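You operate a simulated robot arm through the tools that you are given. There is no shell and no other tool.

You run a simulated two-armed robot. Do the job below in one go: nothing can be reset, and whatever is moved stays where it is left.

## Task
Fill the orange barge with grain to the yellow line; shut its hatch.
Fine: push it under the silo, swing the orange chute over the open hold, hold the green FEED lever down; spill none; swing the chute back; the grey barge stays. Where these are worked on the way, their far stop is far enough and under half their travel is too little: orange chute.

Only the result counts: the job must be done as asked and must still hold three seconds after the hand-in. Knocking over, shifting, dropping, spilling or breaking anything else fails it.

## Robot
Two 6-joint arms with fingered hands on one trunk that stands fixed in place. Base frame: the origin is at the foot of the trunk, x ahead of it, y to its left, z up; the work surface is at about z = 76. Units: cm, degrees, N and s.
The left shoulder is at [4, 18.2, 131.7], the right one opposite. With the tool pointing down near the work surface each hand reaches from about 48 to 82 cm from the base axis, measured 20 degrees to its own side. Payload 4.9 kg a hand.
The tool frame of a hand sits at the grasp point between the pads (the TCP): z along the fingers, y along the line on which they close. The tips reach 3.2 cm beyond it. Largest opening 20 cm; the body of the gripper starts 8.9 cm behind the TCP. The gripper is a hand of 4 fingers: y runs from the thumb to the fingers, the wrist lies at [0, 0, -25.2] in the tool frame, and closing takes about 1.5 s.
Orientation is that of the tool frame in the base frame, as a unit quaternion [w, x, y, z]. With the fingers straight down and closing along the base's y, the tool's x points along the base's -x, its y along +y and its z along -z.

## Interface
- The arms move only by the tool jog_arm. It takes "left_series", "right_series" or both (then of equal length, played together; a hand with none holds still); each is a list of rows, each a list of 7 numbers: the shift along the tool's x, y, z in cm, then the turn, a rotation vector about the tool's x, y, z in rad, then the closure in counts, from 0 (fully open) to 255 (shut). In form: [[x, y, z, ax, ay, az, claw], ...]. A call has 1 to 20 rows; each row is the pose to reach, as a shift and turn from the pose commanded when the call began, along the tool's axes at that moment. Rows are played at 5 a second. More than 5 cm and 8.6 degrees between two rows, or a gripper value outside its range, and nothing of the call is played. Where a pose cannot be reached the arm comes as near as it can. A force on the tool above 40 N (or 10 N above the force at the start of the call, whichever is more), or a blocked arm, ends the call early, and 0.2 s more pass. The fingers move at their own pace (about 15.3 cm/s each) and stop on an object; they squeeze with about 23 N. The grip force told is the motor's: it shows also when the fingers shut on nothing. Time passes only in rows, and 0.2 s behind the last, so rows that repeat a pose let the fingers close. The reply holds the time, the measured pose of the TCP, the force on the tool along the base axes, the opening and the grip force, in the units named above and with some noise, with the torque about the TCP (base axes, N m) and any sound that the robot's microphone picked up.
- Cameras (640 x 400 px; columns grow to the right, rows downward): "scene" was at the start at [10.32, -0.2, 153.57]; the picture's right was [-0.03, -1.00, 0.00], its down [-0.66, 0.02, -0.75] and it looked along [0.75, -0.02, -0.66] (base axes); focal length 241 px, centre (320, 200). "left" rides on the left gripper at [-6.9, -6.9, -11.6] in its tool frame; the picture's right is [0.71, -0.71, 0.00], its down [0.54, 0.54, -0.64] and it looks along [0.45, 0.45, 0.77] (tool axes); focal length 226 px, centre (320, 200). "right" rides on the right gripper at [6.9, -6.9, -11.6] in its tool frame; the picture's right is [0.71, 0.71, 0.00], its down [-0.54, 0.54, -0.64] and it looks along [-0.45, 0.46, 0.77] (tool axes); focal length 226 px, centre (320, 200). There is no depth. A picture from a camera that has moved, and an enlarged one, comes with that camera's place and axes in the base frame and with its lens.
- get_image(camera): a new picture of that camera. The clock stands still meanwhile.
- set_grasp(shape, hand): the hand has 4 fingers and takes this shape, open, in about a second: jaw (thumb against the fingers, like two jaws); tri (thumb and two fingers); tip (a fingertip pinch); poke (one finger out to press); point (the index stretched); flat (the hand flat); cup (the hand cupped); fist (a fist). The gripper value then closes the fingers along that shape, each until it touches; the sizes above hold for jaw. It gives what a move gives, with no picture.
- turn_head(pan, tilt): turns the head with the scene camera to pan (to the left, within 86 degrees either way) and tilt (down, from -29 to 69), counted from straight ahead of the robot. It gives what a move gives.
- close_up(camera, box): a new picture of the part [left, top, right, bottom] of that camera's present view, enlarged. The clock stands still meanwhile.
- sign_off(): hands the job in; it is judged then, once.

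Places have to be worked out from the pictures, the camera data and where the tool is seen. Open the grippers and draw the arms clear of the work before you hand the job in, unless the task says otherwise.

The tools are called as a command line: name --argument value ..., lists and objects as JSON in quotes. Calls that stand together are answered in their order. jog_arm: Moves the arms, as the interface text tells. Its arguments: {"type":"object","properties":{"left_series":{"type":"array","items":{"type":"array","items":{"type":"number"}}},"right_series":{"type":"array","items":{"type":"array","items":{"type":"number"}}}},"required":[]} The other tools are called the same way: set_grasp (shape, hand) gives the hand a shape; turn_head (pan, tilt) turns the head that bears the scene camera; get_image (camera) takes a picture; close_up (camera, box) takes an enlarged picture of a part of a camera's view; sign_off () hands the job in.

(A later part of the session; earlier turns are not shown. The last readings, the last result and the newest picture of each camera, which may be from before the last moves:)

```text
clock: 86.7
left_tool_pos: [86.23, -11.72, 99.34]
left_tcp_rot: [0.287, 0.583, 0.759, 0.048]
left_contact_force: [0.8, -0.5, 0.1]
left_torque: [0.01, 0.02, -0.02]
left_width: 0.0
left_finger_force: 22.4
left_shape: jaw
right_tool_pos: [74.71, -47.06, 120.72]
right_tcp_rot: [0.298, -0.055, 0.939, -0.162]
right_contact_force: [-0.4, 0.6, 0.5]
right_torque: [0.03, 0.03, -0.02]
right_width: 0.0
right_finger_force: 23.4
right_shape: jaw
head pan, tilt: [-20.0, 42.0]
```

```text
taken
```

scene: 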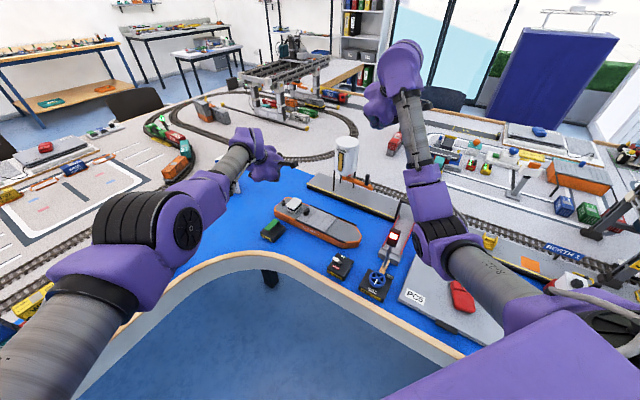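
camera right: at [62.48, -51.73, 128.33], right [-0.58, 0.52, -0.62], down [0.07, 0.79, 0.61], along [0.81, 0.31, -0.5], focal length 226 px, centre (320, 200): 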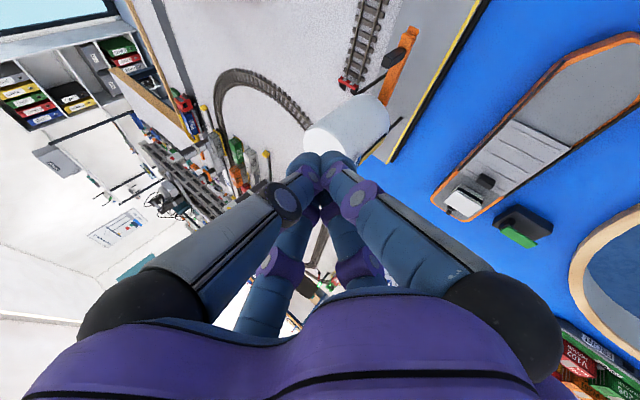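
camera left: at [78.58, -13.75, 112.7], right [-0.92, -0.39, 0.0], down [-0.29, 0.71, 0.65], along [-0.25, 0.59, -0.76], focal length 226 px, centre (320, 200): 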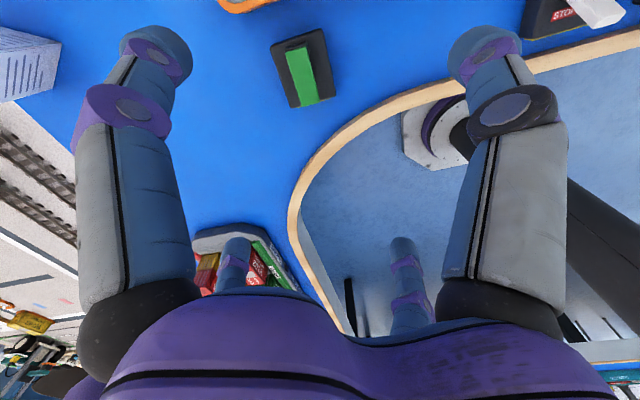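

Both arms now have the working posture. I take enlarged views from the right hand's camera for precise positions of chute, knob and FEED lever.

close_up --camera "right" --box '[300, 0, 480, 180]'

close_up --camera "right" --box '[420, 30, 640, 260]'

close_up --camera "scene" --box '[255, 180, 375, 260]'

close_up --camera "scene" --box '[300, 125, 420, 205]'

```text
2.22 times, centred on (390, 90) of right
camera zoom: at [62.47, -51.78, 128.31], right [-0.58, 0.53, -0.62], down [0.07, 0.79, 0.61], along [0.81, 0.31, -0.5], focal length 502 px, centre (164, 444)
```

zoom: 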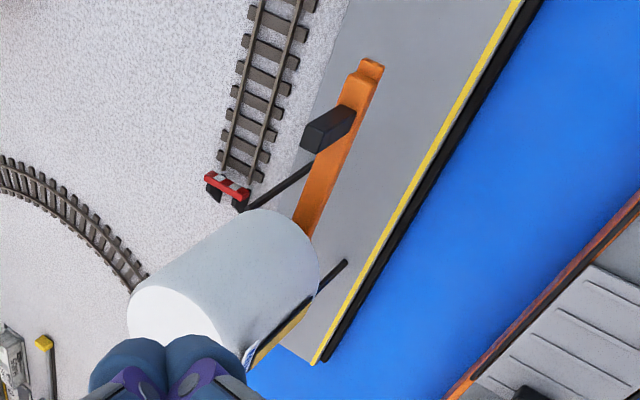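

```text
1.74 times, centred on (530, 145) of right
camera zoom: at [62.47, -51.78, 128.31], right [-0.58, 0.53, -0.62], down [0.07, 0.79, 0.61], along [0.81, 0.31, -0.5], focal length 393 px, centre (-45, 296)
```

zoom: 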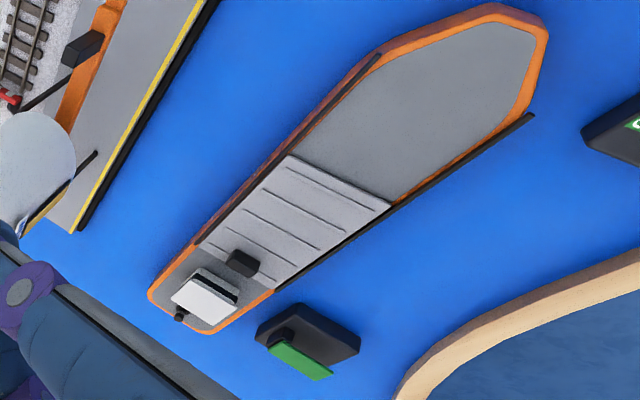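

```text
5.00 times, centred on (315, 220) of scene
camera zoom: at [9.78, -2.79, 153.5], right [-0.34, -0.94, 0.0], down [-0.63, 0.23, -0.74], along [0.7, -0.25, -0.67], focal length 1204 px, centre (345, 100)
```

zoom: 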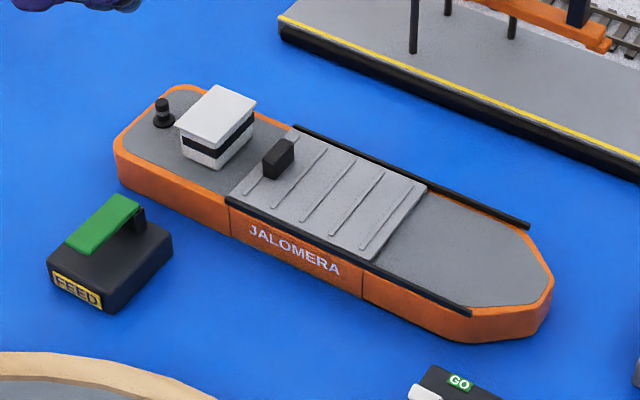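

```text
5.00 times, centred on (360, 165) of scene
camera zoom: at [9.78, -2.79, 153.5], right [-0.34, -0.94, 0.0], down [-0.63, 0.23, -0.74], along [0.7, -0.25, -0.67], focal length 1204 px, centre (120, 375)
```

zoom: 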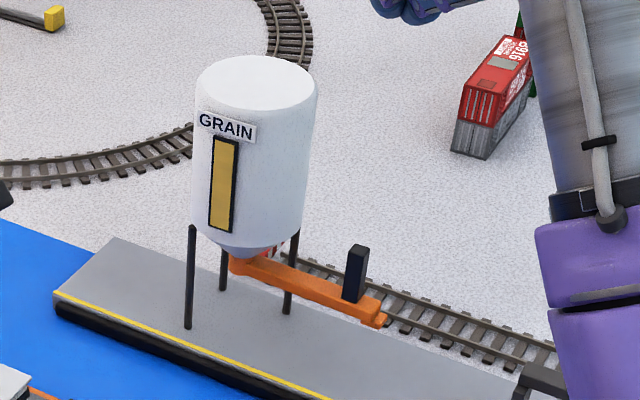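

I have good triangulations: knob ≈(80.4,-22.5,81), chute tip ≈(82,-54.7,83.5), handle top ≈(84.1,-52.5,90), silo axis ≈(94.8,-46.6), and the barge needs about 13 cm of sideways travel to the quay. I try the "tip" pinch shape on the right hand and look at it.

set_grasp --shape "tip" --hand "right"

get_image --camera "right"

close_up --camera "scene" --box '[340, 30, 460, 130]'

```text
clock: 87.6
left_tool_pos: [86.23, -11.59, 99.35]
left_tcp_rot: [0.287, 0.584, 0.758, 0.047]
left_contact_force: [0.2, -0.2, -0.4]
left_torque: [-0.02, 0.02, 0.0]
left_width: 0.02
left_finger_force: 22.8
left_shape: jaw
right_tool_pos: [74.67, -46.98, 120.64]
right_tcp_rot: [0.298, -0.055, 0.939, -0.161]
right_contact_force: [-0.2, -0.3, -0.7]
right_torque: [0.02, 0.02, -0.01]
right_width: 20.01
right_finger_force: 0.1
right_shape: tip
head pan, tilt: [-20.0, 42.0]
```

```text
taken
camera right: at [62.46, -51.78, 128.31], right [-0.58, 0.53, -0.62], down [0.07, 0.79, 0.61], along [0.81, 0.31, -0.5], focal length 226 px, centre (320, 200)
```

right: 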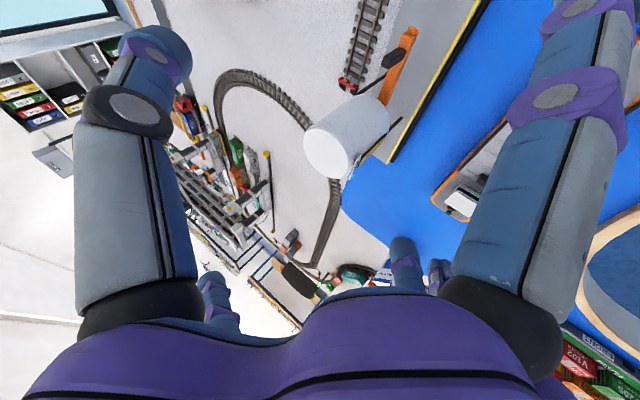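

```text
4.00 times, centred on (400, 80) of scene
camera zoom: at [9.77, -2.79, 153.49], right [-0.34, -0.94, 0.0], down [-0.63, 0.23, -0.74], along [0.7, -0.25, -0.67], focal length 963 px, centre (0, 680)
```

zoom: 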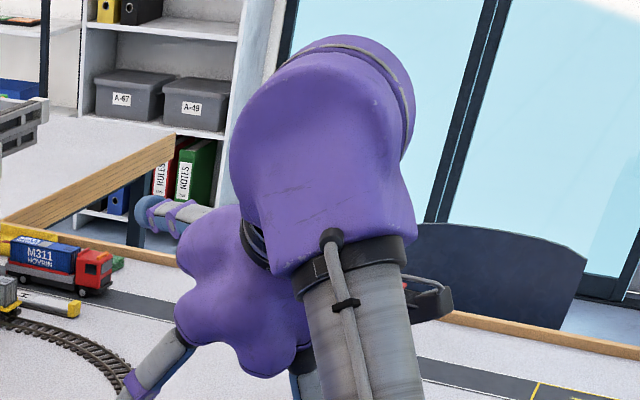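

In "tip" the thumb and the opposite finger pinch along y while the other two splay out. I close it here in the air to see the closed form.

jog_arm --right_series '[[0, 0, 0, 0, 0, 0, 120], [0, 0, 0, 0, 0, 0, 255], [0, 0, 0, 0, 0, 0, 255], [0, 0, 0, 0, 0, 0, 255], [0, 0, 0, 0, 0, 0, 255], [0, 0, 0, 0, 0, 0, 255]]'

get_image --camera "right"

set_grasp --shape "poke" --hand "right"

get_image --camera "right"

```text
clock: 89.0
left_tool_pos: [86.38, -11.59, 99.41]
left_tcp_rot: [0.287, 0.583, 0.758, 0.048]
left_contact_force: [0.2, -1.1, -0.5]
left_torque: [-0.03, 0.03, 0.0]
left_width: 0.0
left_finger_force: 23.0
left_shape: jaw
right_tool_pos: [74.72, -47.08, 120.64]
right_tcp_rot: [0.298, -0.054, 0.939, -0.162]
right_contact_force: [-0.5, -0.5, 0.1]
right_torque: [0.01, 0.0, -0.02]
right_width: 0.0
right_finger_force: 22.8
right_shape: tip
head pan, tilt: [-20.0, 42.0]
```

```text
taken
camera right: at [62.48, -51.76, 128.3], right [-0.58, 0.53, -0.62], down [0.07, 0.79, 0.61], along [0.81, 0.31, -0.5], focal length 226 px, centre (320, 200)
```

right: 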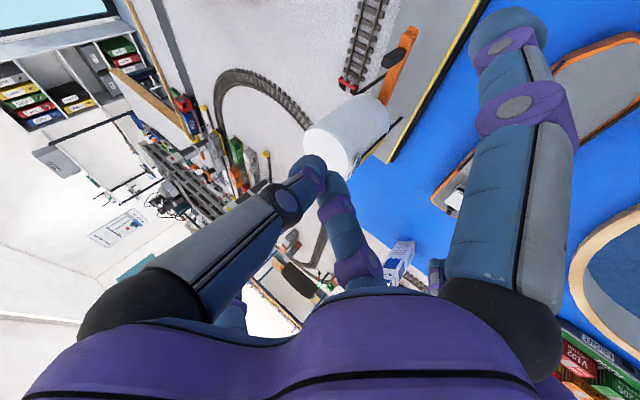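

```text
clock: 89.9
left_tool_pos: [86.29, -11.65, 99.4]
left_tcp_rot: [0.287, 0.583, 0.759, 0.047]
left_contact_force: [-0.1, 0.3, -0.6]
left_torque: [-0.01, 0.03, 0.01]
left_width: 0.01
left_finger_force: 23.0
left_shape: jaw
right_tool_pos: [74.6, -47.04, 120.58]
right_tcp_rot: [0.297, -0.055, 0.939, -0.162]
right_contact_force: [0.0, 0.0, 0.4]
right_torque: [0.0, 0.01, 0.02]
right_width: 0.0
right_finger_force: 0.1
right_shape: poke
head pan, tilt: [-20.0, 42.0]
```

```text
taken
camera right: at [62.48, -51.76, 128.3], right [-0.58, 0.53, -0.62], down [0.07, 0.79, 0.61], along [0.81, 0.31, -0.5], focal length 226 px, centre (320, 200)
```

right: 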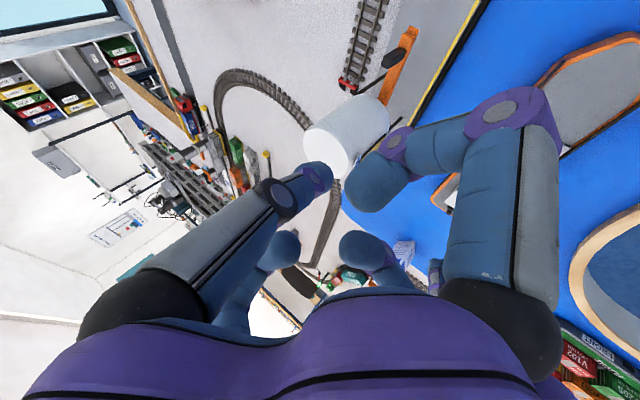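

"Tip" leaves two fingers splayed and "poke" is a single finger; for the knob I prefer the four-finger jaw set narrow so it cages the knob. I return the right hand to jaw, move the left hand clear to the left, and bring the right hand over the barge.

set_grasp --shape "jaw" --hand "right"

jog_arm --left_series '[[3.3, 0.85, -1.25, -0.032, 0.034, -0.069, 255], [6.6, 1.7, -2.5, -0.063, 0.068, -0.1385, 255], [9.9, 2.55, -3.75, -0.095, 0.1015, -0.208, 255], [13.2, 3.4, -5, -0.127, 0.135, -0.277, 255], [16.5, 4.25, -6.25, -0.158, 0.169, -0.346, 255], [19.8, 5.1, -7.5, -0.19, 0.203, -0.4155, 255]]' --right_series '[[1.1, 4.4, 0.25, 0, 0, 0, 195], [2.2, 8.8, 0.5, 0, 0, 0, 195], [3.3, 13.15, 0.77, 0, 0, 0, 195], [4.4, 17.5, 1.0, 0, 0, 0, 195], [5.5, 21.9, 1.3, 0, 0, 0, 195], [6.56, 26.3, 1.53, 0, 0, 0, 195]]'

get_image --camera "right"

get_image --camera "scene"

```text
clock: 90.8
left_tool_pos: [86.37, -11.57, 99.28]
left_tcp_rot: [0.287, 0.583, 0.758, 0.049]
left_contact_force: [-0.5, -0.4, 0.8]
left_torque: [0.03, 0.01, 0.0]
left_width: 0.0
left_finger_force: 23.3
left_shape: jaw
right_tool_pos: [74.75, -47.06, 120.62]
right_tcp_rot: [0.298, -0.055, 0.939, -0.161]
right_contact_force: [-0.9, 0.2, 0.6]
right_torque: [-0.02, 0.0, 0.0]
right_width: 20.01
right_finger_force: 0.0
right_shape: jaw
head pan, tilt: [-20.0, 42.0]
```

```text
clock: 92.2
left_tool_pos: [92.41, 9.53, 98.06]
left_tcp_rot: [0.269, 0.381, 0.878, 0.107]
left_contact_force: [0.0, -0.8, 0.3]
left_torque: [0.06, -0.01, 0.04]
left_width: 0.01
left_finger_force: 23.0
left_shape: jaw
left hand out of reach, approached as far as the arm can: row 1, 2, 3, 4, 5, 6
right_tool_pos: [70.16, -25.61, 107.57]
right_tcp_rot: [0.301, -0.051, 0.936, -0.174]
right_contact_force: [0.3, 0.9, -0.1]
right_torque: [0.02, 0.0, 0.01]
right_width: 4.71
right_finger_force: 0.1
right_shape: jaw
head pan, tilt: [-20.0, 42.0]
```

```text
taken
camera right: at [57.84, -30.12, 115.2], right [-0.57, 0.52, -0.64], down [0.07, 0.8, 0.59], along [0.82, 0.29, -0.49], focal length 226 px, centre (320, 200)
```

right: 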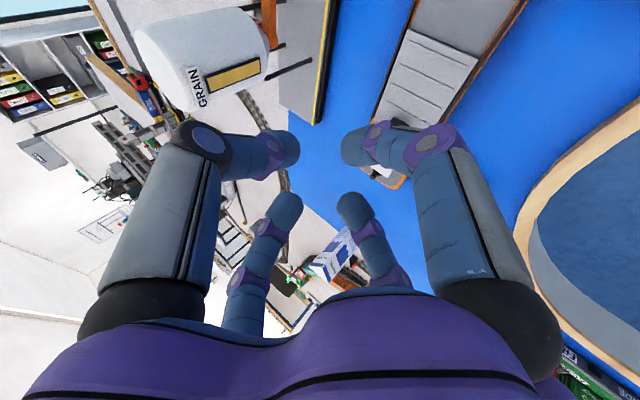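

```text
taken
```

scene: 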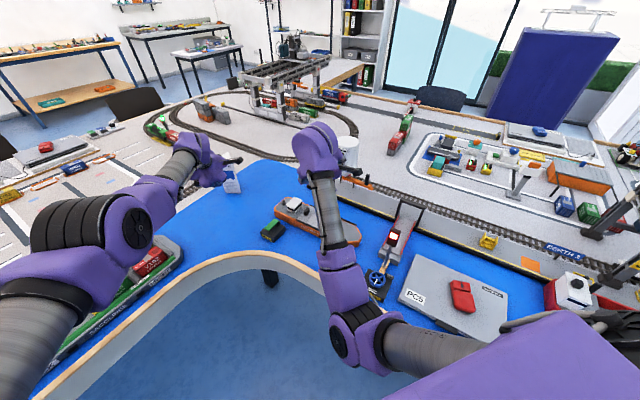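

The right hand is over the barge with the fingers set 4.7 cm apart. I let it settle with a null move to get an exact reading before approaching the knob.

jog_arm --right_series '[[0, 0, 0, 0, 0, 0, 195], [0, 0, 0, 0, 0, 0, 195], [0, 0, 0, 0, 0, 0, 195]]'

```text
clock: 93.0
left_tool_pos: [92.49, 9.61, 98.08]
left_tcp_rot: [0.268, 0.381, 0.878, 0.107]
left_contact_force: [0.0, -0.3, 0.7]
left_torque: [0.0, -0.02, -0.01]
left_width: 0.0
left_finger_force: 23.0
left_shape: jaw
right_tool_pos: [70.09, -25.61, 107.56]
right_tcp_rot: [0.301, -0.052, 0.936, -0.174]
right_contact_force: [-0.7, -0.3, 0.8]
right_torque: [0.01, -0.03, 0.0]
right_width: 4.72
right_finger_force: 0.0
right_shape: jaw
head pan, tilt: [-20.0, 42.0]
```

It is steady at (70.1,-25.6,107.6). I move to a hover about 5 cm above the knob along the finger direction.

jog_arm --right_series '[[1.1, 2.45, 3.36, 0, 0, 0, 195], [2.17, 4.9, 6.7, 0, 0, 0, 195], [3.25, 7.36, 10.1, 0, 0, 0, 195], [4.34, 9.8, 13.4, 0, 0, 0, 195], [5.42, 12.26, 16.8, 0, 0, 0, 195], [5.42, 12.26, 16.8, 0, 0, 0, 195]]'

get_image --camera "right"

get_image --camera "scene"

```text
clock: 94.6
left_tool_pos: [92.47, 9.67, 98.07]
left_tcp_rot: [0.268, 0.381, 0.878, 0.108]
left_contact_force: [0.4, -0.7, 0.3]
left_torque: [0.0, -0.02, 0.0]
left_width: 0.01
left_finger_force: 23.2
left_shape: jaw
right_tool_pos: [76.78, -23.22, 89.1]
right_tcp_rot: [0.31, -0.047, 0.929, -0.196]
right_contact_force: [-0.1, -0.6, -0.1]
right_torque: [0.0, -0.01, 0.0]
right_width: 4.74
right_finger_force: 0.2
right_shape: jaw
head pan, tilt: [-20.0, 42.0]
stopped in row 6 (right hand): the arm was blocked; the commanded pose is now the measured one
```

```text
taken
camera right: at [64.36, -27.15, 96.55], right [-0.55, 0.5, -0.67], down [0.07, 0.83, 0.56], along [0.83, 0.26, -0.49], focal length 226 px, centre (320, 200)
```

right: 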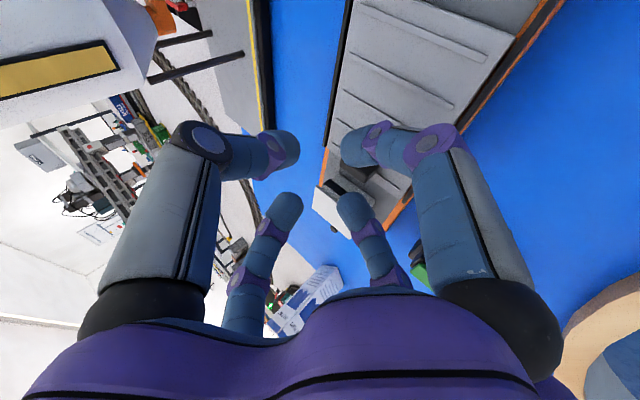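

```text
taken
```

scene: 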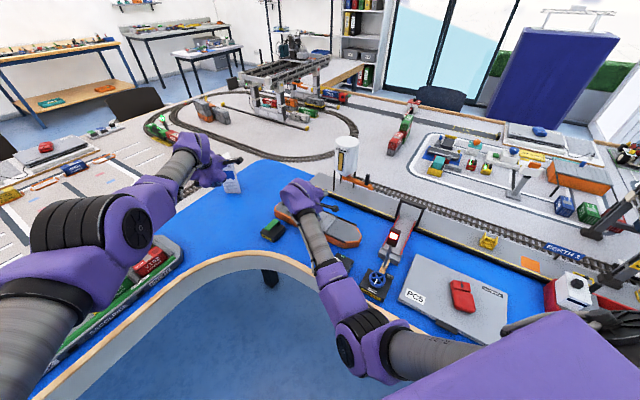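

The arm got blocked: its low elbow is close to the trunk in this pose. Turning the hand steeper and straighter (wrist further out and to the right) gives the elbow room, so I rotate in place above the knob.

jog_arm --right_series '[[0, 0.2, 0, -0.096, 0.0435, 0, 195], [0, 0.4, 0.1, -0.193, 0.087, 0, 195], [0, 0.6, 0.2, -0.289, 0.1305, 0, 195], [0, 0.85, 0.25, -0.385, 0.174, 0, 195], [0, 0.85, 0.25, -0.385, 0.174, 0, 195]]'

get_image --camera "right"

```text
clock: 95.8
left_tool_pos: [92.41, 9.66, 98.06]
left_tcp_rot: [0.269, 0.381, 0.878, 0.107]
left_contact_force: [-0.1, -0.7, 0.3]
left_torque: [0.0, 0.02, -0.01]
left_width: 0.0
left_finger_force: 22.9
left_shape: jaw
right_tool_pos: [77.09, -22.26, 88.46]
right_tcp_rot: [0.213, -0.091, 0.973, -0.014]
right_contact_force: [-0.4, 0.3, 0.8]
right_torque: [0.03, 0.0, 0.01]
right_width: 4.72
right_finger_force: 0.0
right_shape: jaw
head pan, tilt: [-20.0, 42.0]
```

```text
taken
camera right: at [67.35, -30.39, 96.69], right [-0.75, 0.57, -0.34], down [0.12, 0.62, 0.77], along [0.65, 0.54, -0.54], focal length 226 px, centre (320, 200)
```

right: 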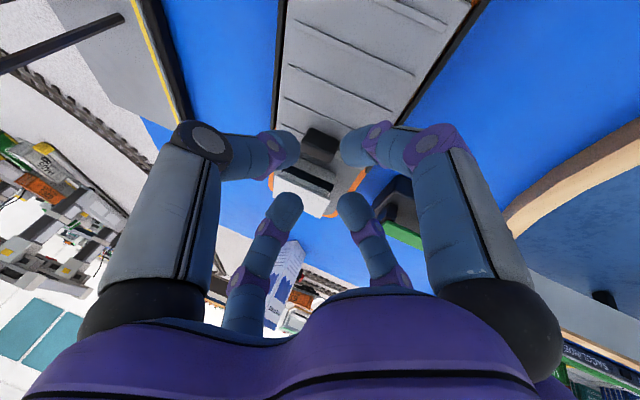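

The knob is visible between the two upper fingers. I enlarge it to fix its position precisely.

close_up --camera "right" --box '[260, 90, 380, 220]'

close_up --camera "scene" --box '[255, 160, 375, 250]'

```text
3.08 times, centred on (320, 155) of right
camera zoom: at [67.35, -30.39, 96.69], right [-0.75, 0.57, -0.34], down [0.12, 0.62, 0.77], along [0.65, 0.54, -0.54], focal length 696 px, centre (320, 338)
```

zoom: 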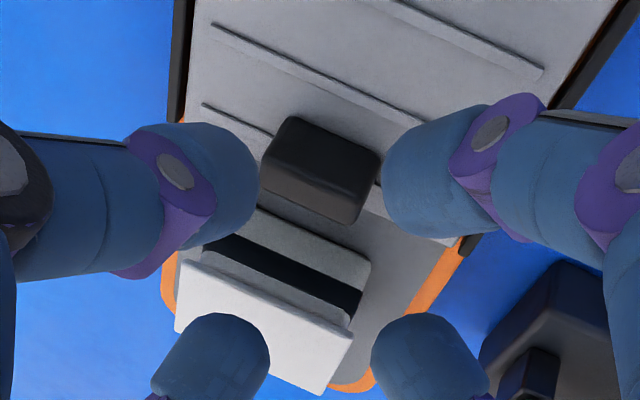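

```text
4.44 times, centred on (315, 205) of scene
camera zoom: at [9.79, -2.81, 153.49], right [-0.34, -0.94, 0.0], down [-0.63, 0.23, -0.74], along [0.7, -0.25, -0.67], focal length 1070 px, centre (342, 178)
```

zoom: 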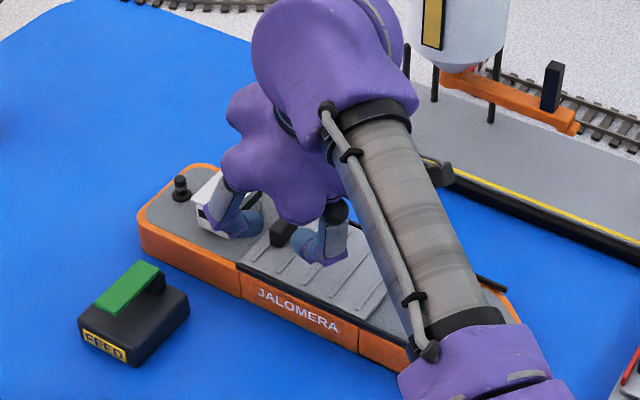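

The knob lies on the hand's axis about 5 cm beyond the tips. To keep the fingertips level I reduce the tilt by about 8° while staying on the knob's axis, and narrow the opening to 3.7 cm.

jog_arm --right_series '[[-0.48, -0.09, -0.1, -0.012, 0.066, 0.001, 208], [-0.96, -0.18, -0.21, -0.0247, 0.1327, 0.0016, 208], [-0.96, -0.18, -0.21, -0.0247, 0.1327, 0.0016, 208]]'

close_up --camera "right" --box '[250, 80, 390, 230]'

```text
clock: 96.6
left_tool_pos: [92.46, 9.68, 98.13]
left_tcp_rot: [0.269, 0.38, 0.878, 0.106]
left_contact_force: [0.3, 0.4, -0.1]
left_torque: [0.03, 0.02, -0.02]
left_width: 0.01
left_finger_force: 22.9
left_shape: jaw
right_tool_pos: [77.79, -22.14, 89.05]
right_tcp_rot: [0.147, -0.091, 0.985, -0.009]
right_contact_force: [0.2, 0.3, -0.7]
right_torque: [0.01, -0.01, -0.02]
right_width: 3.72
right_finger_force: 0.0
right_shape: jaw
head pan, tilt: [-20.0, 42.0]
```

```text
2.67 times, centred on (320, 155) of right
camera zoom: at [69.27, -30.37, 98.52], right [-0.79, 0.57, -0.23], down [0.23, 0.62, 0.75], along [0.57, 0.54, -0.62], focal length 603 px, centre (320, 320)
```

zoom: 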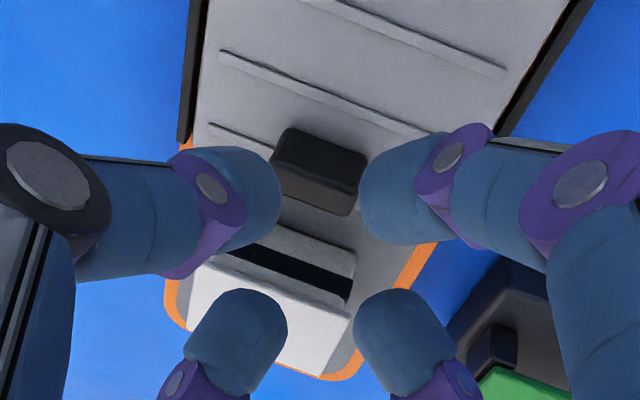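

Everything is aligned with no limits flagged. I advance 4.6 cm along the finger axis to put the fingertips around the knob.

jog_arm --right_series '[[0, 0, 1.5, 0, 0, 0, 208], [0, 0, 3, 0, 0, 0, 208], [0, 0, 4, 0, 0, 0, 208], [0, 0, 4.6, 0, 0, 0, 208], [0, 0, 4.6, 0, 0, 0, 208]]'

close_up --camera "right" --box '[230, 80, 410, 260]'

close_up --camera "scene" --box '[265, 170, 345, 240]'

```text
clock: 97.8
left_tool_pos: [92.44, 9.6, 98.04]
left_tcp_rot: [0.268, 0.382, 0.878, 0.106]
left_contact_force: [0.2, 0.7, 0.0]
left_torque: [-0.02, 0.02, 0.01]
left_width: 0.02
left_finger_force: 22.8
left_shape: jaw
right_tool_pos: [79.28, -22.25, 84.71]
right_tcp_rot: [0.147, -0.09, 0.985, -0.008]
right_contact_force: [-0.6, -0.5, 0.1]
right_torque: [-0.02, 0.02, 0.01]
right_width: 3.72
right_finger_force: 0.1
right_shape: jaw
head pan, tilt: [-20.0, 42.0]
```

```text
2.22 times, centred on (320, 170) of right
camera zoom: at [70.67, -30.39, 94.21], right [-0.79, 0.57, -0.23], down [0.23, 0.62, 0.75], along [0.57, 0.54, -0.62], focal length 502 px, centre (320, 267)
```

zoom: 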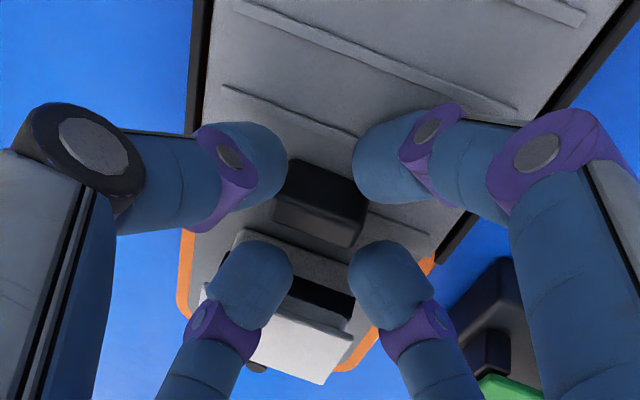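

```text
5.71 times, centred on (305, 205) of scene
camera zoom: at [9.78, -2.79, 153.49], right [-0.34, -0.94, 0.0], down [-0.63, 0.23, -0.74], along [0.7, -0.25, -0.67], focal length 1376 px, centre (406, 171)
```

zoom: 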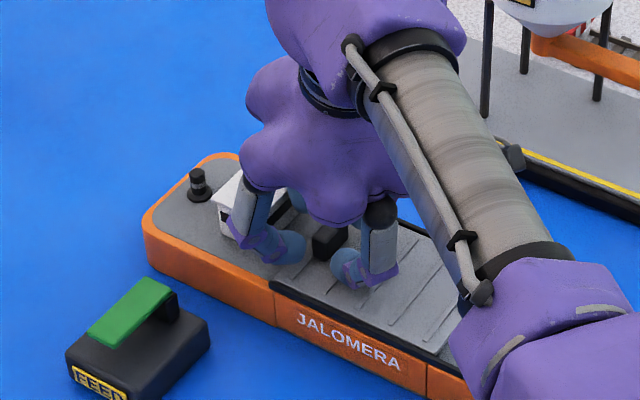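

The fingertips surround the knob. I close the fingers on it gently and read the width.

jog_arm --right_series '[[0, 0, 0.3, 0, 0, 0, 225], [0, 0, 0.3, 0, 0, 0, 240], [0, 0, 0.3, 0, 0, 0, 250], [0, 0, 0.3, 0, 0, 0, 250]]'

close_up --camera "right" --box '[230, 80, 410, 260]'

```text
clock: 98.8
left_tool_pos: [92.6, 9.53, 98.0]
left_tcp_rot: [0.268, 0.381, 0.878, 0.108]
left_contact_force: [0.6, 0.5, 0.3]
left_torque: [0.01, 0.0, 0.01]
left_width: 0.0
left_finger_force: 23.3
left_shape: jaw
right_tool_pos: [79.19, -22.39, 84.52]
right_tcp_rot: [0.146, -0.091, 0.985, -0.009]
right_contact_force: [-1.4, -5.3, 5.7]
right_torque: [-0.28, 0.14, -0.08]
right_width: 2.48
right_finger_force: 23.4
right_shape: jaw
head pan, tilt: [-20.0, 42.0]
```

```text
2.22 times, centred on (320, 170) of right
camera zoom: at [70.7, -30.43, 93.97], right [-0.79, 0.57, -0.23], down [0.23, 0.62, 0.75], along [0.57, 0.54, -0.62], focal length 502 px, centre (320, 267)
```

zoom: 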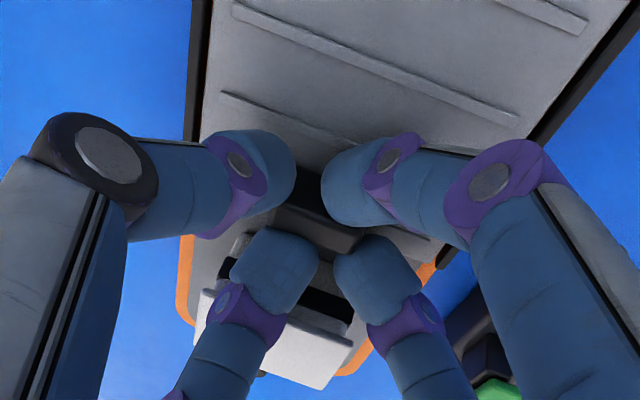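

Gripped (2.5 cm wide, 23 N). I slide the knob 4 cm toward the bow along the rails, in slow 1 cm steps.

jog_arm --right_series '[[0.42, -0.24, -0.116, 0, 0, 0, 250], [0.846, -0.48, -0.232, 0, 0, 0, 250], [1.27, -0.72, -0.35, 0, 0, 0, 250], [1.69, -0.96, -0.464, 0, 0, 0, 250], [2.12, -1.2, -0.58, 0, 0, 0, 250], [2.54, -1.44, -0.7, 0, 0, 0, 250], [2.96, -1.68, -0.81, 0, 0, 0, 250], [3.38, -1.92, -0.93, 0, 0, 0, 250], [3.38, -1.92, -0.93, 0, 0, 0, 250]]'

close_up --camera "scene" --box '[255, 165, 375, 255]'

get_image --camera "right"

```text
clock: 100.8
left_tool_pos: [92.45, 9.63, 98.03]
left_tcp_rot: [0.269, 0.381, 0.878, 0.107]
left_contact_force: [0.4, 0.3, -0.3]
left_torque: [-0.01, 0.02, 0.01]
left_width: 0.0
left_finger_force: 22.9
left_shape: jaw
right_tool_pos: [75.87, -24.67, 84.35]
right_tcp_rot: [0.146, -0.091, 0.985, -0.008]
right_contact_force: [3.4, -4.6, 2.3]
right_torque: [-0.29, 0.05, 0.0]
right_width: 2.48
right_finger_force: 23.2
right_shape: jaw
head pan, tilt: [-20.0, 42.0]
```

```text
4.44 times, centred on (315, 210) of scene
camera zoom: at [9.78, -2.81, 153.49], right [-0.34, -0.94, 0.0], down [-0.63, 0.23, -0.74], along [0.7, -0.25, -0.67], focal length 1070 px, centre (342, 156)
```

zoom: 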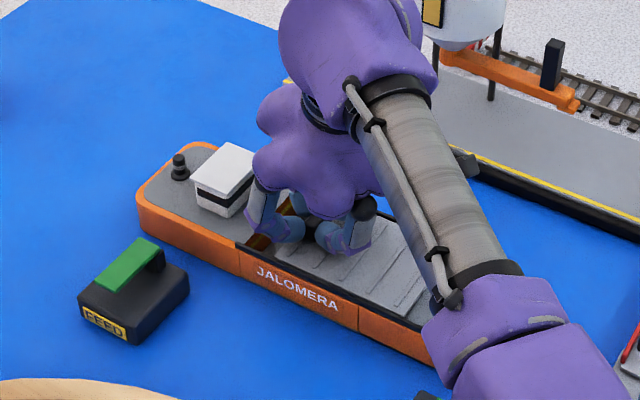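

```text
taken
camera right: at [67.47, -32.85, 93.96], right [-0.79, 0.57, -0.23], down [0.23, 0.62, 0.75], along [0.57, 0.54, -0.62], focal length 226 px, centre (320, 200)
```

right: 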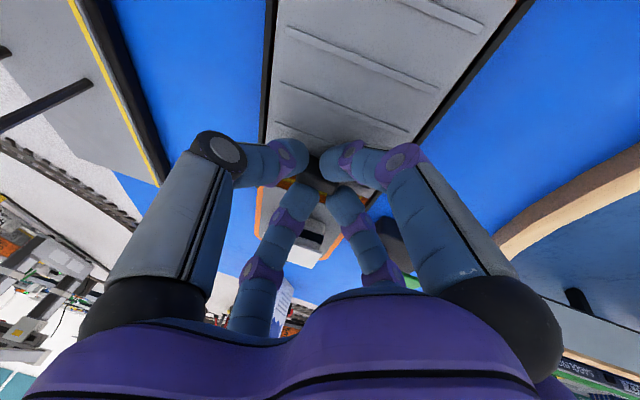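

The hatch slides and the barge stays put; the hold is opening behind it. I continue another 5 cm toward the bow.

jog_arm --right_series '[[0.42, -0.24, -0.116, 0, 0, 0, 250], [0.846, -0.48, -0.232, 0, 0, 0, 250], [1.27, -0.72, -0.35, 0, 0, 0, 250], [1.69, -0.96, -0.464, 0, 0, 0, 250], [2.12, -1.2, -0.58, 0, 0, 0, 250], [2.54, -1.44, -0.7, 0, 0, 0, 250], [2.96, -1.68, -0.81, 0, 0, 0, 250], [3.38, -1.92, -0.93, 0, 0, 0, 250], [3.81, -2.16, -1.04, 0, 0, 0, 250], [4.23, -2.4, -1.16, 0, 0, 0, 250], [4.23, -2.4, -1.16, 0, 0, 0, 250]]'

close_up --camera "scene" --box '[255, 165, 375, 255]'

```text
clock: 103.2
left_tool_pos: [92.5, 9.63, 97.97]
left_tcp_rot: [0.268, 0.38, 0.879, 0.107]
left_contact_force: [-0.8, -0.2, -0.6]
left_torque: [0.02, 0.0, 0.0]
left_width: 0.0
left_finger_force: 22.9
left_shape: jaw
right_tool_pos: [72.21, -27.81, 84.38]
right_tcp_rot: [0.147, -0.091, 0.985, -0.008]
right_contact_force: [0.1, 0.3, 4.4]
right_torque: [-0.11, 0.08, -0.02]
right_width: 2.48
right_finger_force: 23.1
right_shape: jaw
head pan, tilt: [-20.0, 42.0]
```

```text
4.44 times, centred on (315, 210) of scene
camera zoom: at [9.76, -2.79, 153.49], right [-0.34, -0.94, 0.0], down [-0.63, 0.23, -0.74], along [0.7, -0.25, -0.67], focal length 1070 px, centre (342, 156)
```

zoom: 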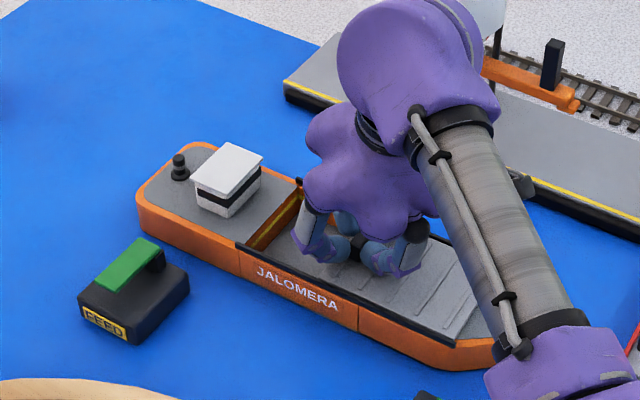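

8.8 cm so far, barge unmoved, and the yellow fill line is visible inside the hold. I continue in small steps until the hatch reaches its stop.

jog_arm --right_series '[[0.42, -0.24, -0.116, 0, 0, 0, 250], [0.846, -0.48, -0.232, 0, 0, 0, 250], [1.27, -0.72, -0.35, 0, 0, 0, 250], [1.69, -0.96, -0.464, 0, 0, 0, 250], [1.69, -0.96, -0.464, 0, 0, 0, 250]]'

close_up --camera "scene" --box '[255, 165, 375, 255]'

```text
clock: 104.4
left_tool_pos: [92.4, 9.54, 98.1]
left_tcp_rot: [0.27, 0.38, 0.878, 0.107]
left_contact_force: [0.2, 0.4, 0.4]
left_torque: [-0.01, 0.01, -0.03]
left_width: 0.0
left_finger_force: 23.0
left_shape: jaw
right_tool_pos: [70.69, -29.1, 84.36]
right_tcp_rot: [0.149, -0.091, 0.985, -0.01]
right_contact_force: [0.9, 0.1, 16.6]
right_torque: [-0.16, 0.06, 0.04]
right_width: 2.53
right_finger_force: 23.1
right_shape: jaw
head pan, tilt: [-20.0, 42.0]
```

```text
4.44 times, centred on (315, 210) of scene
camera zoom: at [9.7, -2.76, 153.5], right [-0.34, -0.94, 0.0], down [-0.63, 0.23, -0.74], along [0.7, -0.25, -0.67], focal length 1070 px, centre (342, 156)
```

zoom: 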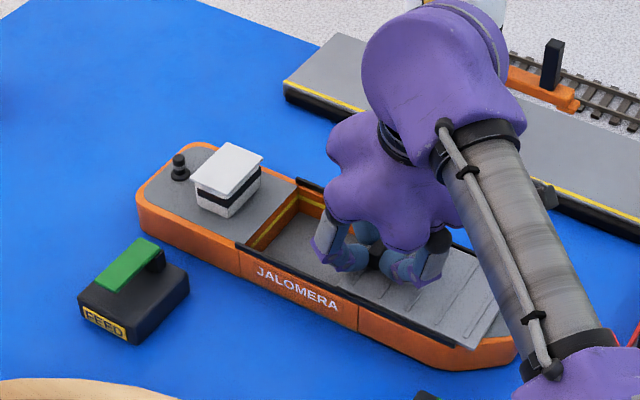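

10.8 cm open now; the panel's front edge is about at the rail ends. I try 1 cm more with a touch of upward relief to find the stop.

jog_arm --right_series '[[0.4, -0.24, -0.2, 0, 0, 0, 250], [0.8, -0.48, -0.35, 0, 0, 0, 250], [0.8, -0.48, -0.35, 0, 0, 0, 250]]'

close_up --camera "scene" --box '[255, 165, 375, 255]'

```text
clock: 105.2
left_tool_pos: [92.5, 9.62, 98.14]
left_tcp_rot: [0.269, 0.381, 0.878, 0.107]
left_contact_force: [-0.5, -1.4, 0.5]
left_torque: [-0.01, -0.03, -0.01]
left_width: 0.01
left_finger_force: 22.8
left_shape: jaw
right_tool_pos: [69.82, -29.66, 84.36]
right_tcp_rot: [0.146, -0.091, 0.985, -0.01]
right_contact_force: [3.5, -5.5, 11.7]
right_torque: [-0.28, -0.01, -0.05]
right_width: 2.51
right_finger_force: 23.4
right_shape: jaw
head pan, tilt: [-20.0, 42.0]
```

```text
4.44 times, centred on (315, 210) of scene
camera zoom: at [9.74, -2.79, 153.49], right [-0.34, -0.94, 0.0], down [-0.63, 0.23, -0.74], along [0.7, -0.25, -0.67], focal length 1070 px, centre (342, 156)
```

zoom: 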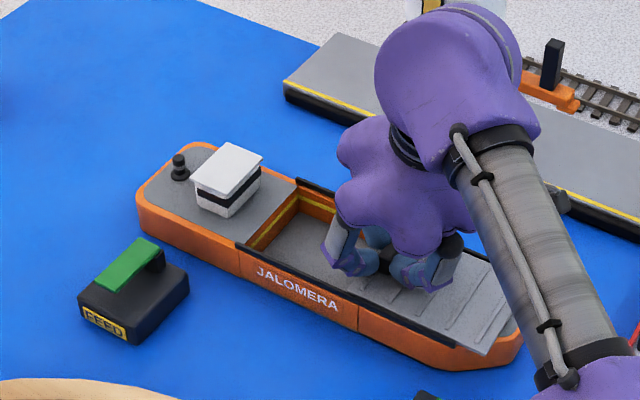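

11.9 cm open and the barge has not moved; the hold is well exposed. I release the knob and back off along the finger axis.

jog_arm --right_series '[[0, 0, 0, 0, 0, 0, 200], [0, 0, 0, 0, 0, 0, 200], [0, 0, 0, 0, 0, 0, 200], [0, 0, -2, 0, 0, 0, 200], [0, 0, -4, 0, 0, 0, 200], [0, 0, -7, 0, 0, 0, 200], [0, 0, -10, 0, 0, 0, 200], [0, 0, -10, 0, 0, 0, 200]]'

get_image --camera "right"

close_up --camera "scene" --box '[255, 165, 375, 255]'

```text
clock: 107.0
left_tool_pos: [92.44, 9.58, 98.2]
left_tcp_rot: [0.269, 0.381, 0.878, 0.106]
left_contact_force: [0.4, 0.3, -0.2]
left_torque: [0.02, 0.02, 0.01]
left_width: 0.01
left_finger_force: 22.6
left_shape: jaw
right_tool_pos: [66.97, -29.6, 94.12]
right_tcp_rot: [0.148, -0.091, 0.985, -0.008]
right_contact_force: [-0.6, 0.5, 0.4]
right_torque: [-0.03, 0.0, 0.02]
right_width: 4.29
right_finger_force: 0.0
right_shape: jaw
head pan, tilt: [-20.0, 42.0]
```

```text
taken
camera right: at [58.42, -37.79, 103.64], right [-0.79, 0.57, -0.23], down [0.23, 0.62, 0.75], along [0.57, 0.54, -0.62], focal length 226 px, centre (320, 200)
```

right: 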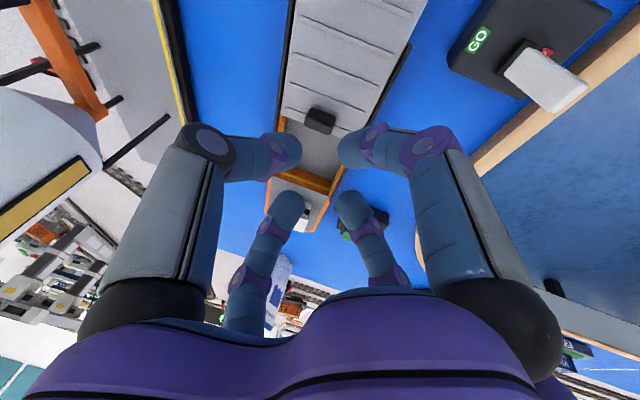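

```text
4.44 times, centred on (315, 210) of scene
camera zoom: at [9.76, -2.79, 153.49], right [-0.34, -0.94, 0.0], down [-0.63, 0.23, -0.74], along [0.7, -0.25, -0.67], focal length 1070 px, centre (342, 156)
```

zoom: 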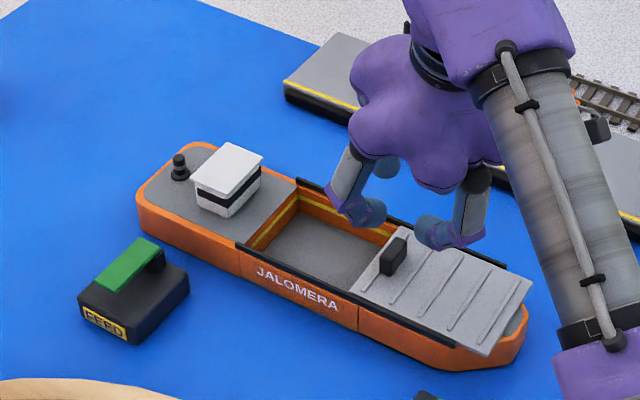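

The hatch is fully clear and the empty hold with its yellow line is visible. Next I close the right fingers to a point and bring them down on the robot side of the barge's middle, ready to push it toward the quay.

jog_arm --right_series '[[-1.7, 3.0, -0.33, 0, 0, 0, 255], [-3.4, 6.0, -0.65, 0, 0, 0, 255], [-5.07, 8.94, -0.98, 0, 0, 0, 255], [-4.0, 9.1, 2.7, 0, 0, 0, 255], [-2.8, 9.3, 6.5, 0, 0, 0, 255], [-1.7, 9.45, 10.2, 0, 0, 0, 255], [-0.57, 9.64, 13.4, 0, 0, 0, 255], [-0.57, 9.64, 13.4, 0, 0, 0, 255]]'

get_image --camera "right"

close_up --camera "scene" --box '[255, 165, 375, 255]'

```text
clock: 108.8
left_tool_pos: [92.46, 9.54, 98.1]
left_tcp_rot: [0.269, 0.381, 0.878, 0.107]
left_contact_force: [-0.4, -0.6, -0.5]
left_torque: [-0.01, -0.02, 0.01]
left_width: 0.01
left_finger_force: 23.2
left_shape: jaw
right_tool_pos: [69.66, -20.0, 81.34]
right_tcp_rot: [0.146, -0.091, 0.985, -0.009]
right_contact_force: [0.5, -0.6, -0.7]
right_torque: [0.03, 0.03, -0.01]
right_width: 0.0
right_finger_force: 23.1
right_shape: jaw
head pan, tilt: [-20.0, 42.0]
```

```text
taken
camera right: at [61.22, -28.18, 90.91], right [-0.79, 0.57, -0.23], down [0.23, 0.62, 0.75], along [0.57, 0.54, -0.62], focal length 226 px, centre (320, 200)
```

right: 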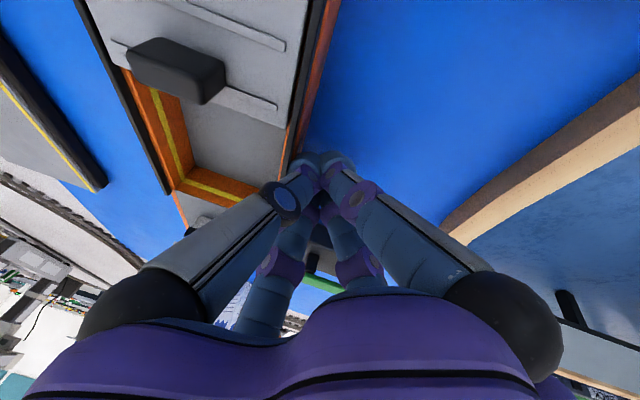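

```text
4.44 times, centred on (315, 210) of scene
camera zoom: at [9.78, -2.8, 153.49], right [-0.34, -0.94, 0.0], down [-0.63, 0.23, -0.74], along [0.7, -0.25, -0.67], focal length 1070 px, centre (342, 156)
```

zoom: 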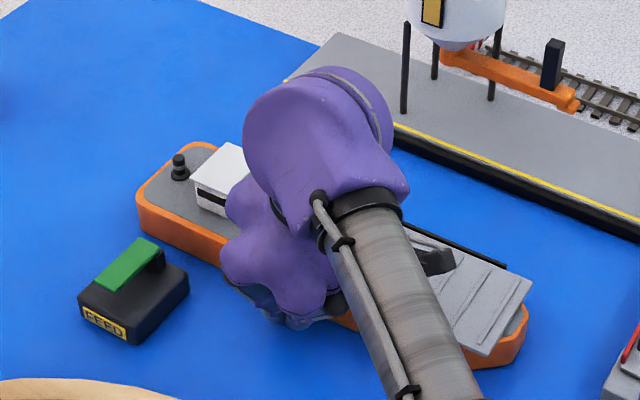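

The fingertips are beside the hull's middle. I lower them slightly and push 5 cm toward the quay slowly, then check that the barge stays straight.

jog_arm --right_series '[[0.23, 0.04, 0.77, 0, 0, 0, 255], [-0.1, -0.62, 0.9, 0, 0, 0, 255], [-0.43, -1.28, 1.03, 0, 0, 0, 255], [-0.75, -1.95, 1.16, 0, 0, 0, 255], [-1.08, -2.6, 1.29, 0, 0, 0, 255], [-1.41, -3.27, 1.41, 0, 0, 0, 255], [-1.74, -3.93, 1.54, 0, 0, 0, 255], [-2.06, -4.6, 1.67, 0, 0, 0, 255], [-2.06, -4.6, 1.67, 0, 0, 0, 255]]'

close_up --camera "scene" --box '[255, 165, 375, 255]'

get_image --camera "right"

```text
clock: 110.8
left_tool_pos: [92.25, 9.55, 98.06]
left_tcp_rot: [0.269, 0.38, 0.878, 0.107]
left_contact_force: [-0.5, -0.2, 0.3]
left_torque: [-0.02, 0.0, -0.01]
left_width: 0.0
left_finger_force: 23.4
left_shape: jaw
right_tool_pos: [73.04, -24.15, 80.1]
right_tcp_rot: [0.147, -0.091, 0.985, -0.008]
right_contact_force: [-2.1, 2.2, -0.4]
right_torque: [-0.05, -0.05, -0.07]
right_width: 0.01
right_finger_force: 22.9
right_shape: jaw
head pan, tilt: [-20.0, 42.0]
```

```text
4.44 times, centred on (315, 210) of scene
camera zoom: at [9.76, -2.78, 153.49], right [-0.34, -0.94, 0.0], down [-0.63, 0.23, -0.74], along [0.7, -0.25, -0.67], focal length 1070 px, centre (342, 156)
```

zoom: 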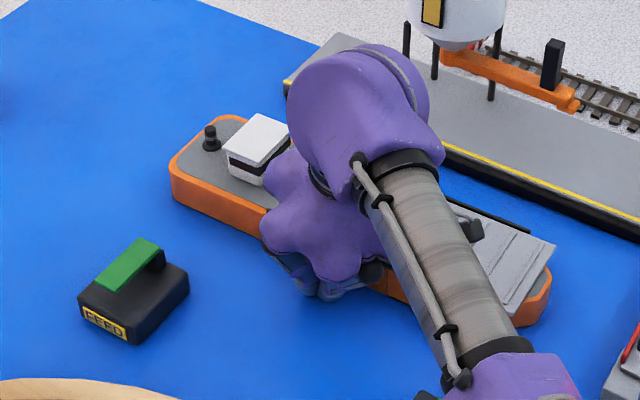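

```text
taken
camera right: at [64.46, -32.31, 89.63], right [-0.79, 0.57, -0.23], down [0.23, 0.62, 0.75], along [0.57, 0.54, -0.62], focal length 226 px, centre (320, 200)
```

right: 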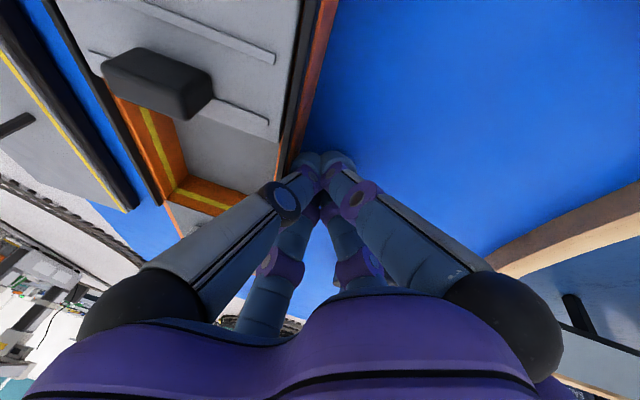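

The barge slides squarely with about 3 N. I push 5 cm more.

jog_arm --right_series '[[-0.22, -0.44, 0.086, 0, 0, 0, 255], [-0.437, -0.883, 0.172, 0, 0, 0, 255], [-0.66, -1.32, 0.26, 0, 0, 0, 255], [-0.87, -1.77, 0.34, 0, 0, 0, 255], [-1.09, -2.2, 0.43, 0, 0, 0, 255], [-1.31, -2.65, 0.52, 0, 0, 0, 255], [-1.53, -3.09, 0.6, 0, 0, 0, 255], [-1.75, -3.53, 0.69, 0, 0, 0, 255], [-1.97, -3.97, 0.77, 0, 0, 0, 255], [-2.19, -4.42, 0.86, 0, 0, 0, 255], [-2.19, -4.42, 0.86, 0, 0, 0, 255]]'

close_up --camera "scene" --box '[265, 145, 385, 235]'

get_image --camera "right"

```text
clock: 113.2
left_tool_pos: [92.47, 9.78, 98.09]
left_tcp_rot: [0.268, 0.381, 0.878, 0.106]
left_contact_force: [-0.4, -0.5, -0.4]
left_torque: [-0.02, 0.03, -0.03]
left_width: 0.01
left_finger_force: 23.3
left_shape: jaw
right_tool_pos: [76.03, -28.1, 80.16]
right_tcp_rot: [0.146, -0.09, 0.985, -0.009]
right_contact_force: [-2.3, 1.1, 0.3]
right_torque: [0.0, -0.04, -0.03]
right_width: 0.0
right_finger_force: 22.7
right_shape: jaw
head pan, tilt: [-20.0, 42.0]
```

```text
4.44 times, centred on (325, 190) of scene
camera zoom: at [9.77, -2.78, 153.49], right [-0.34, -0.94, 0.0], down [-0.63, 0.23, -0.74], along [0.7, -0.25, -0.67], focal length 1070 px, centre (298, 244)
```

zoom: 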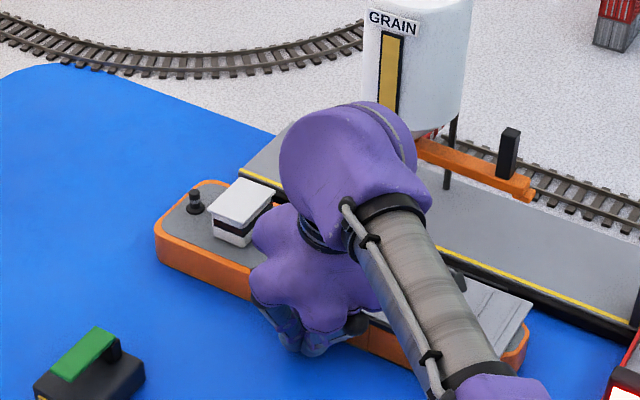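

```text
taken
camera right: at [67.44, -36.21, 89.69], right [-0.79, 0.57, -0.23], down [0.23, 0.62, 0.75], along [0.57, 0.54, -0.62], focal length 226 px, centre (320, 200)
```

right: 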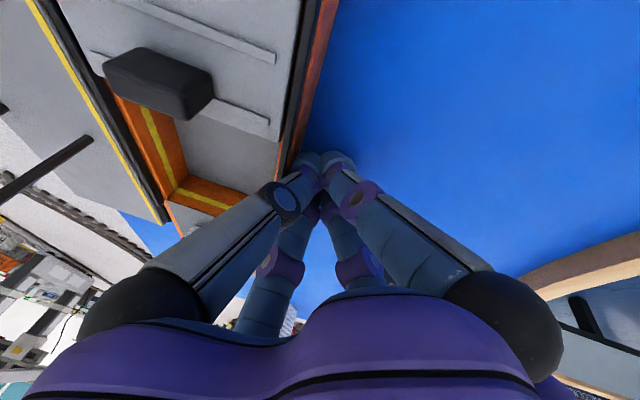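

The gap to the quay is nearly closed. I push on in small steps, watching for the force rise when it touches the quay.

jog_arm --right_series '[[-0.22, -0.44, 0.086, 0, 0, 0, 255], [-0.437, -0.883, 0.172, 0, 0, 0, 255], [-0.66, -1.32, 0.26, 0, 0, 0, 255], [-0.87, -1.77, 0.34, 0, 0, 0, 255], [-0.87, -1.77, 0.34, 0, 0, 0, 255]]'

get_image --camera "right"

close_up --camera "scene" --box '[265, 145, 385, 235]'

```text
clock: 114.4
left_tool_pos: [92.57, 9.75, 98.12]
left_tcp_rot: [0.268, 0.381, 0.878, 0.107]
left_contact_force: [-0.6, -0.3, -0.3]
left_torque: [-0.01, -0.01, -0.01]
left_width: 0.01
left_finger_force: 23.0
left_shape: jaw
right_tool_pos: [77.16, -29.77, 80.17]
right_tcp_rot: [0.147, -0.091, 0.985, -0.009]
right_contact_force: [-2.2, 1.9, 1.2]
right_torque: [-0.08, -0.02, -0.03]
right_width: 0.0
right_finger_force: 22.9
right_shape: jaw
head pan, tilt: [-20.0, 42.0]
```

```text
taken
camera right: at [68.66, -37.9, 89.7], right [-0.79, 0.57, -0.23], down [0.23, 0.62, 0.75], along [0.57, 0.54, -0.62], focal length 226 px, centre (320, 200)
```

right: 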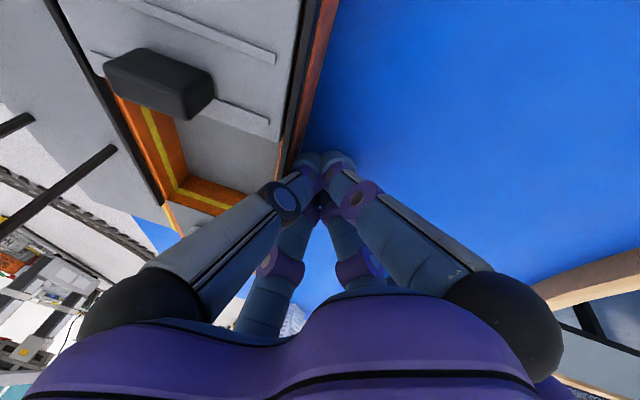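

```text
4.44 times, centred on (325, 190) of scene
camera zoom: at [9.76, -2.78, 153.49], right [-0.34, -0.94, 0.0], down [-0.63, 0.23, -0.74], along [0.7, -0.25, -0.67], focal length 1070 px, centre (298, 244)
```

zoom: 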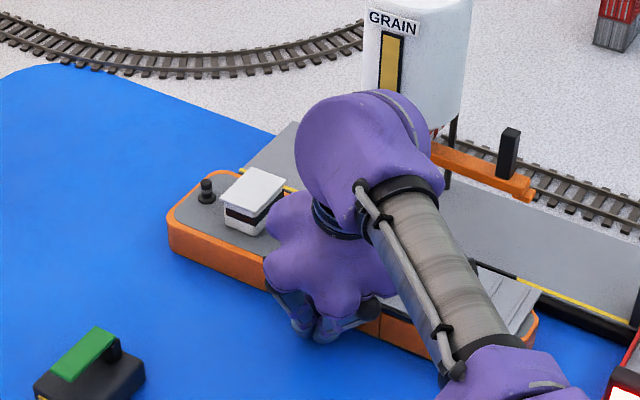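

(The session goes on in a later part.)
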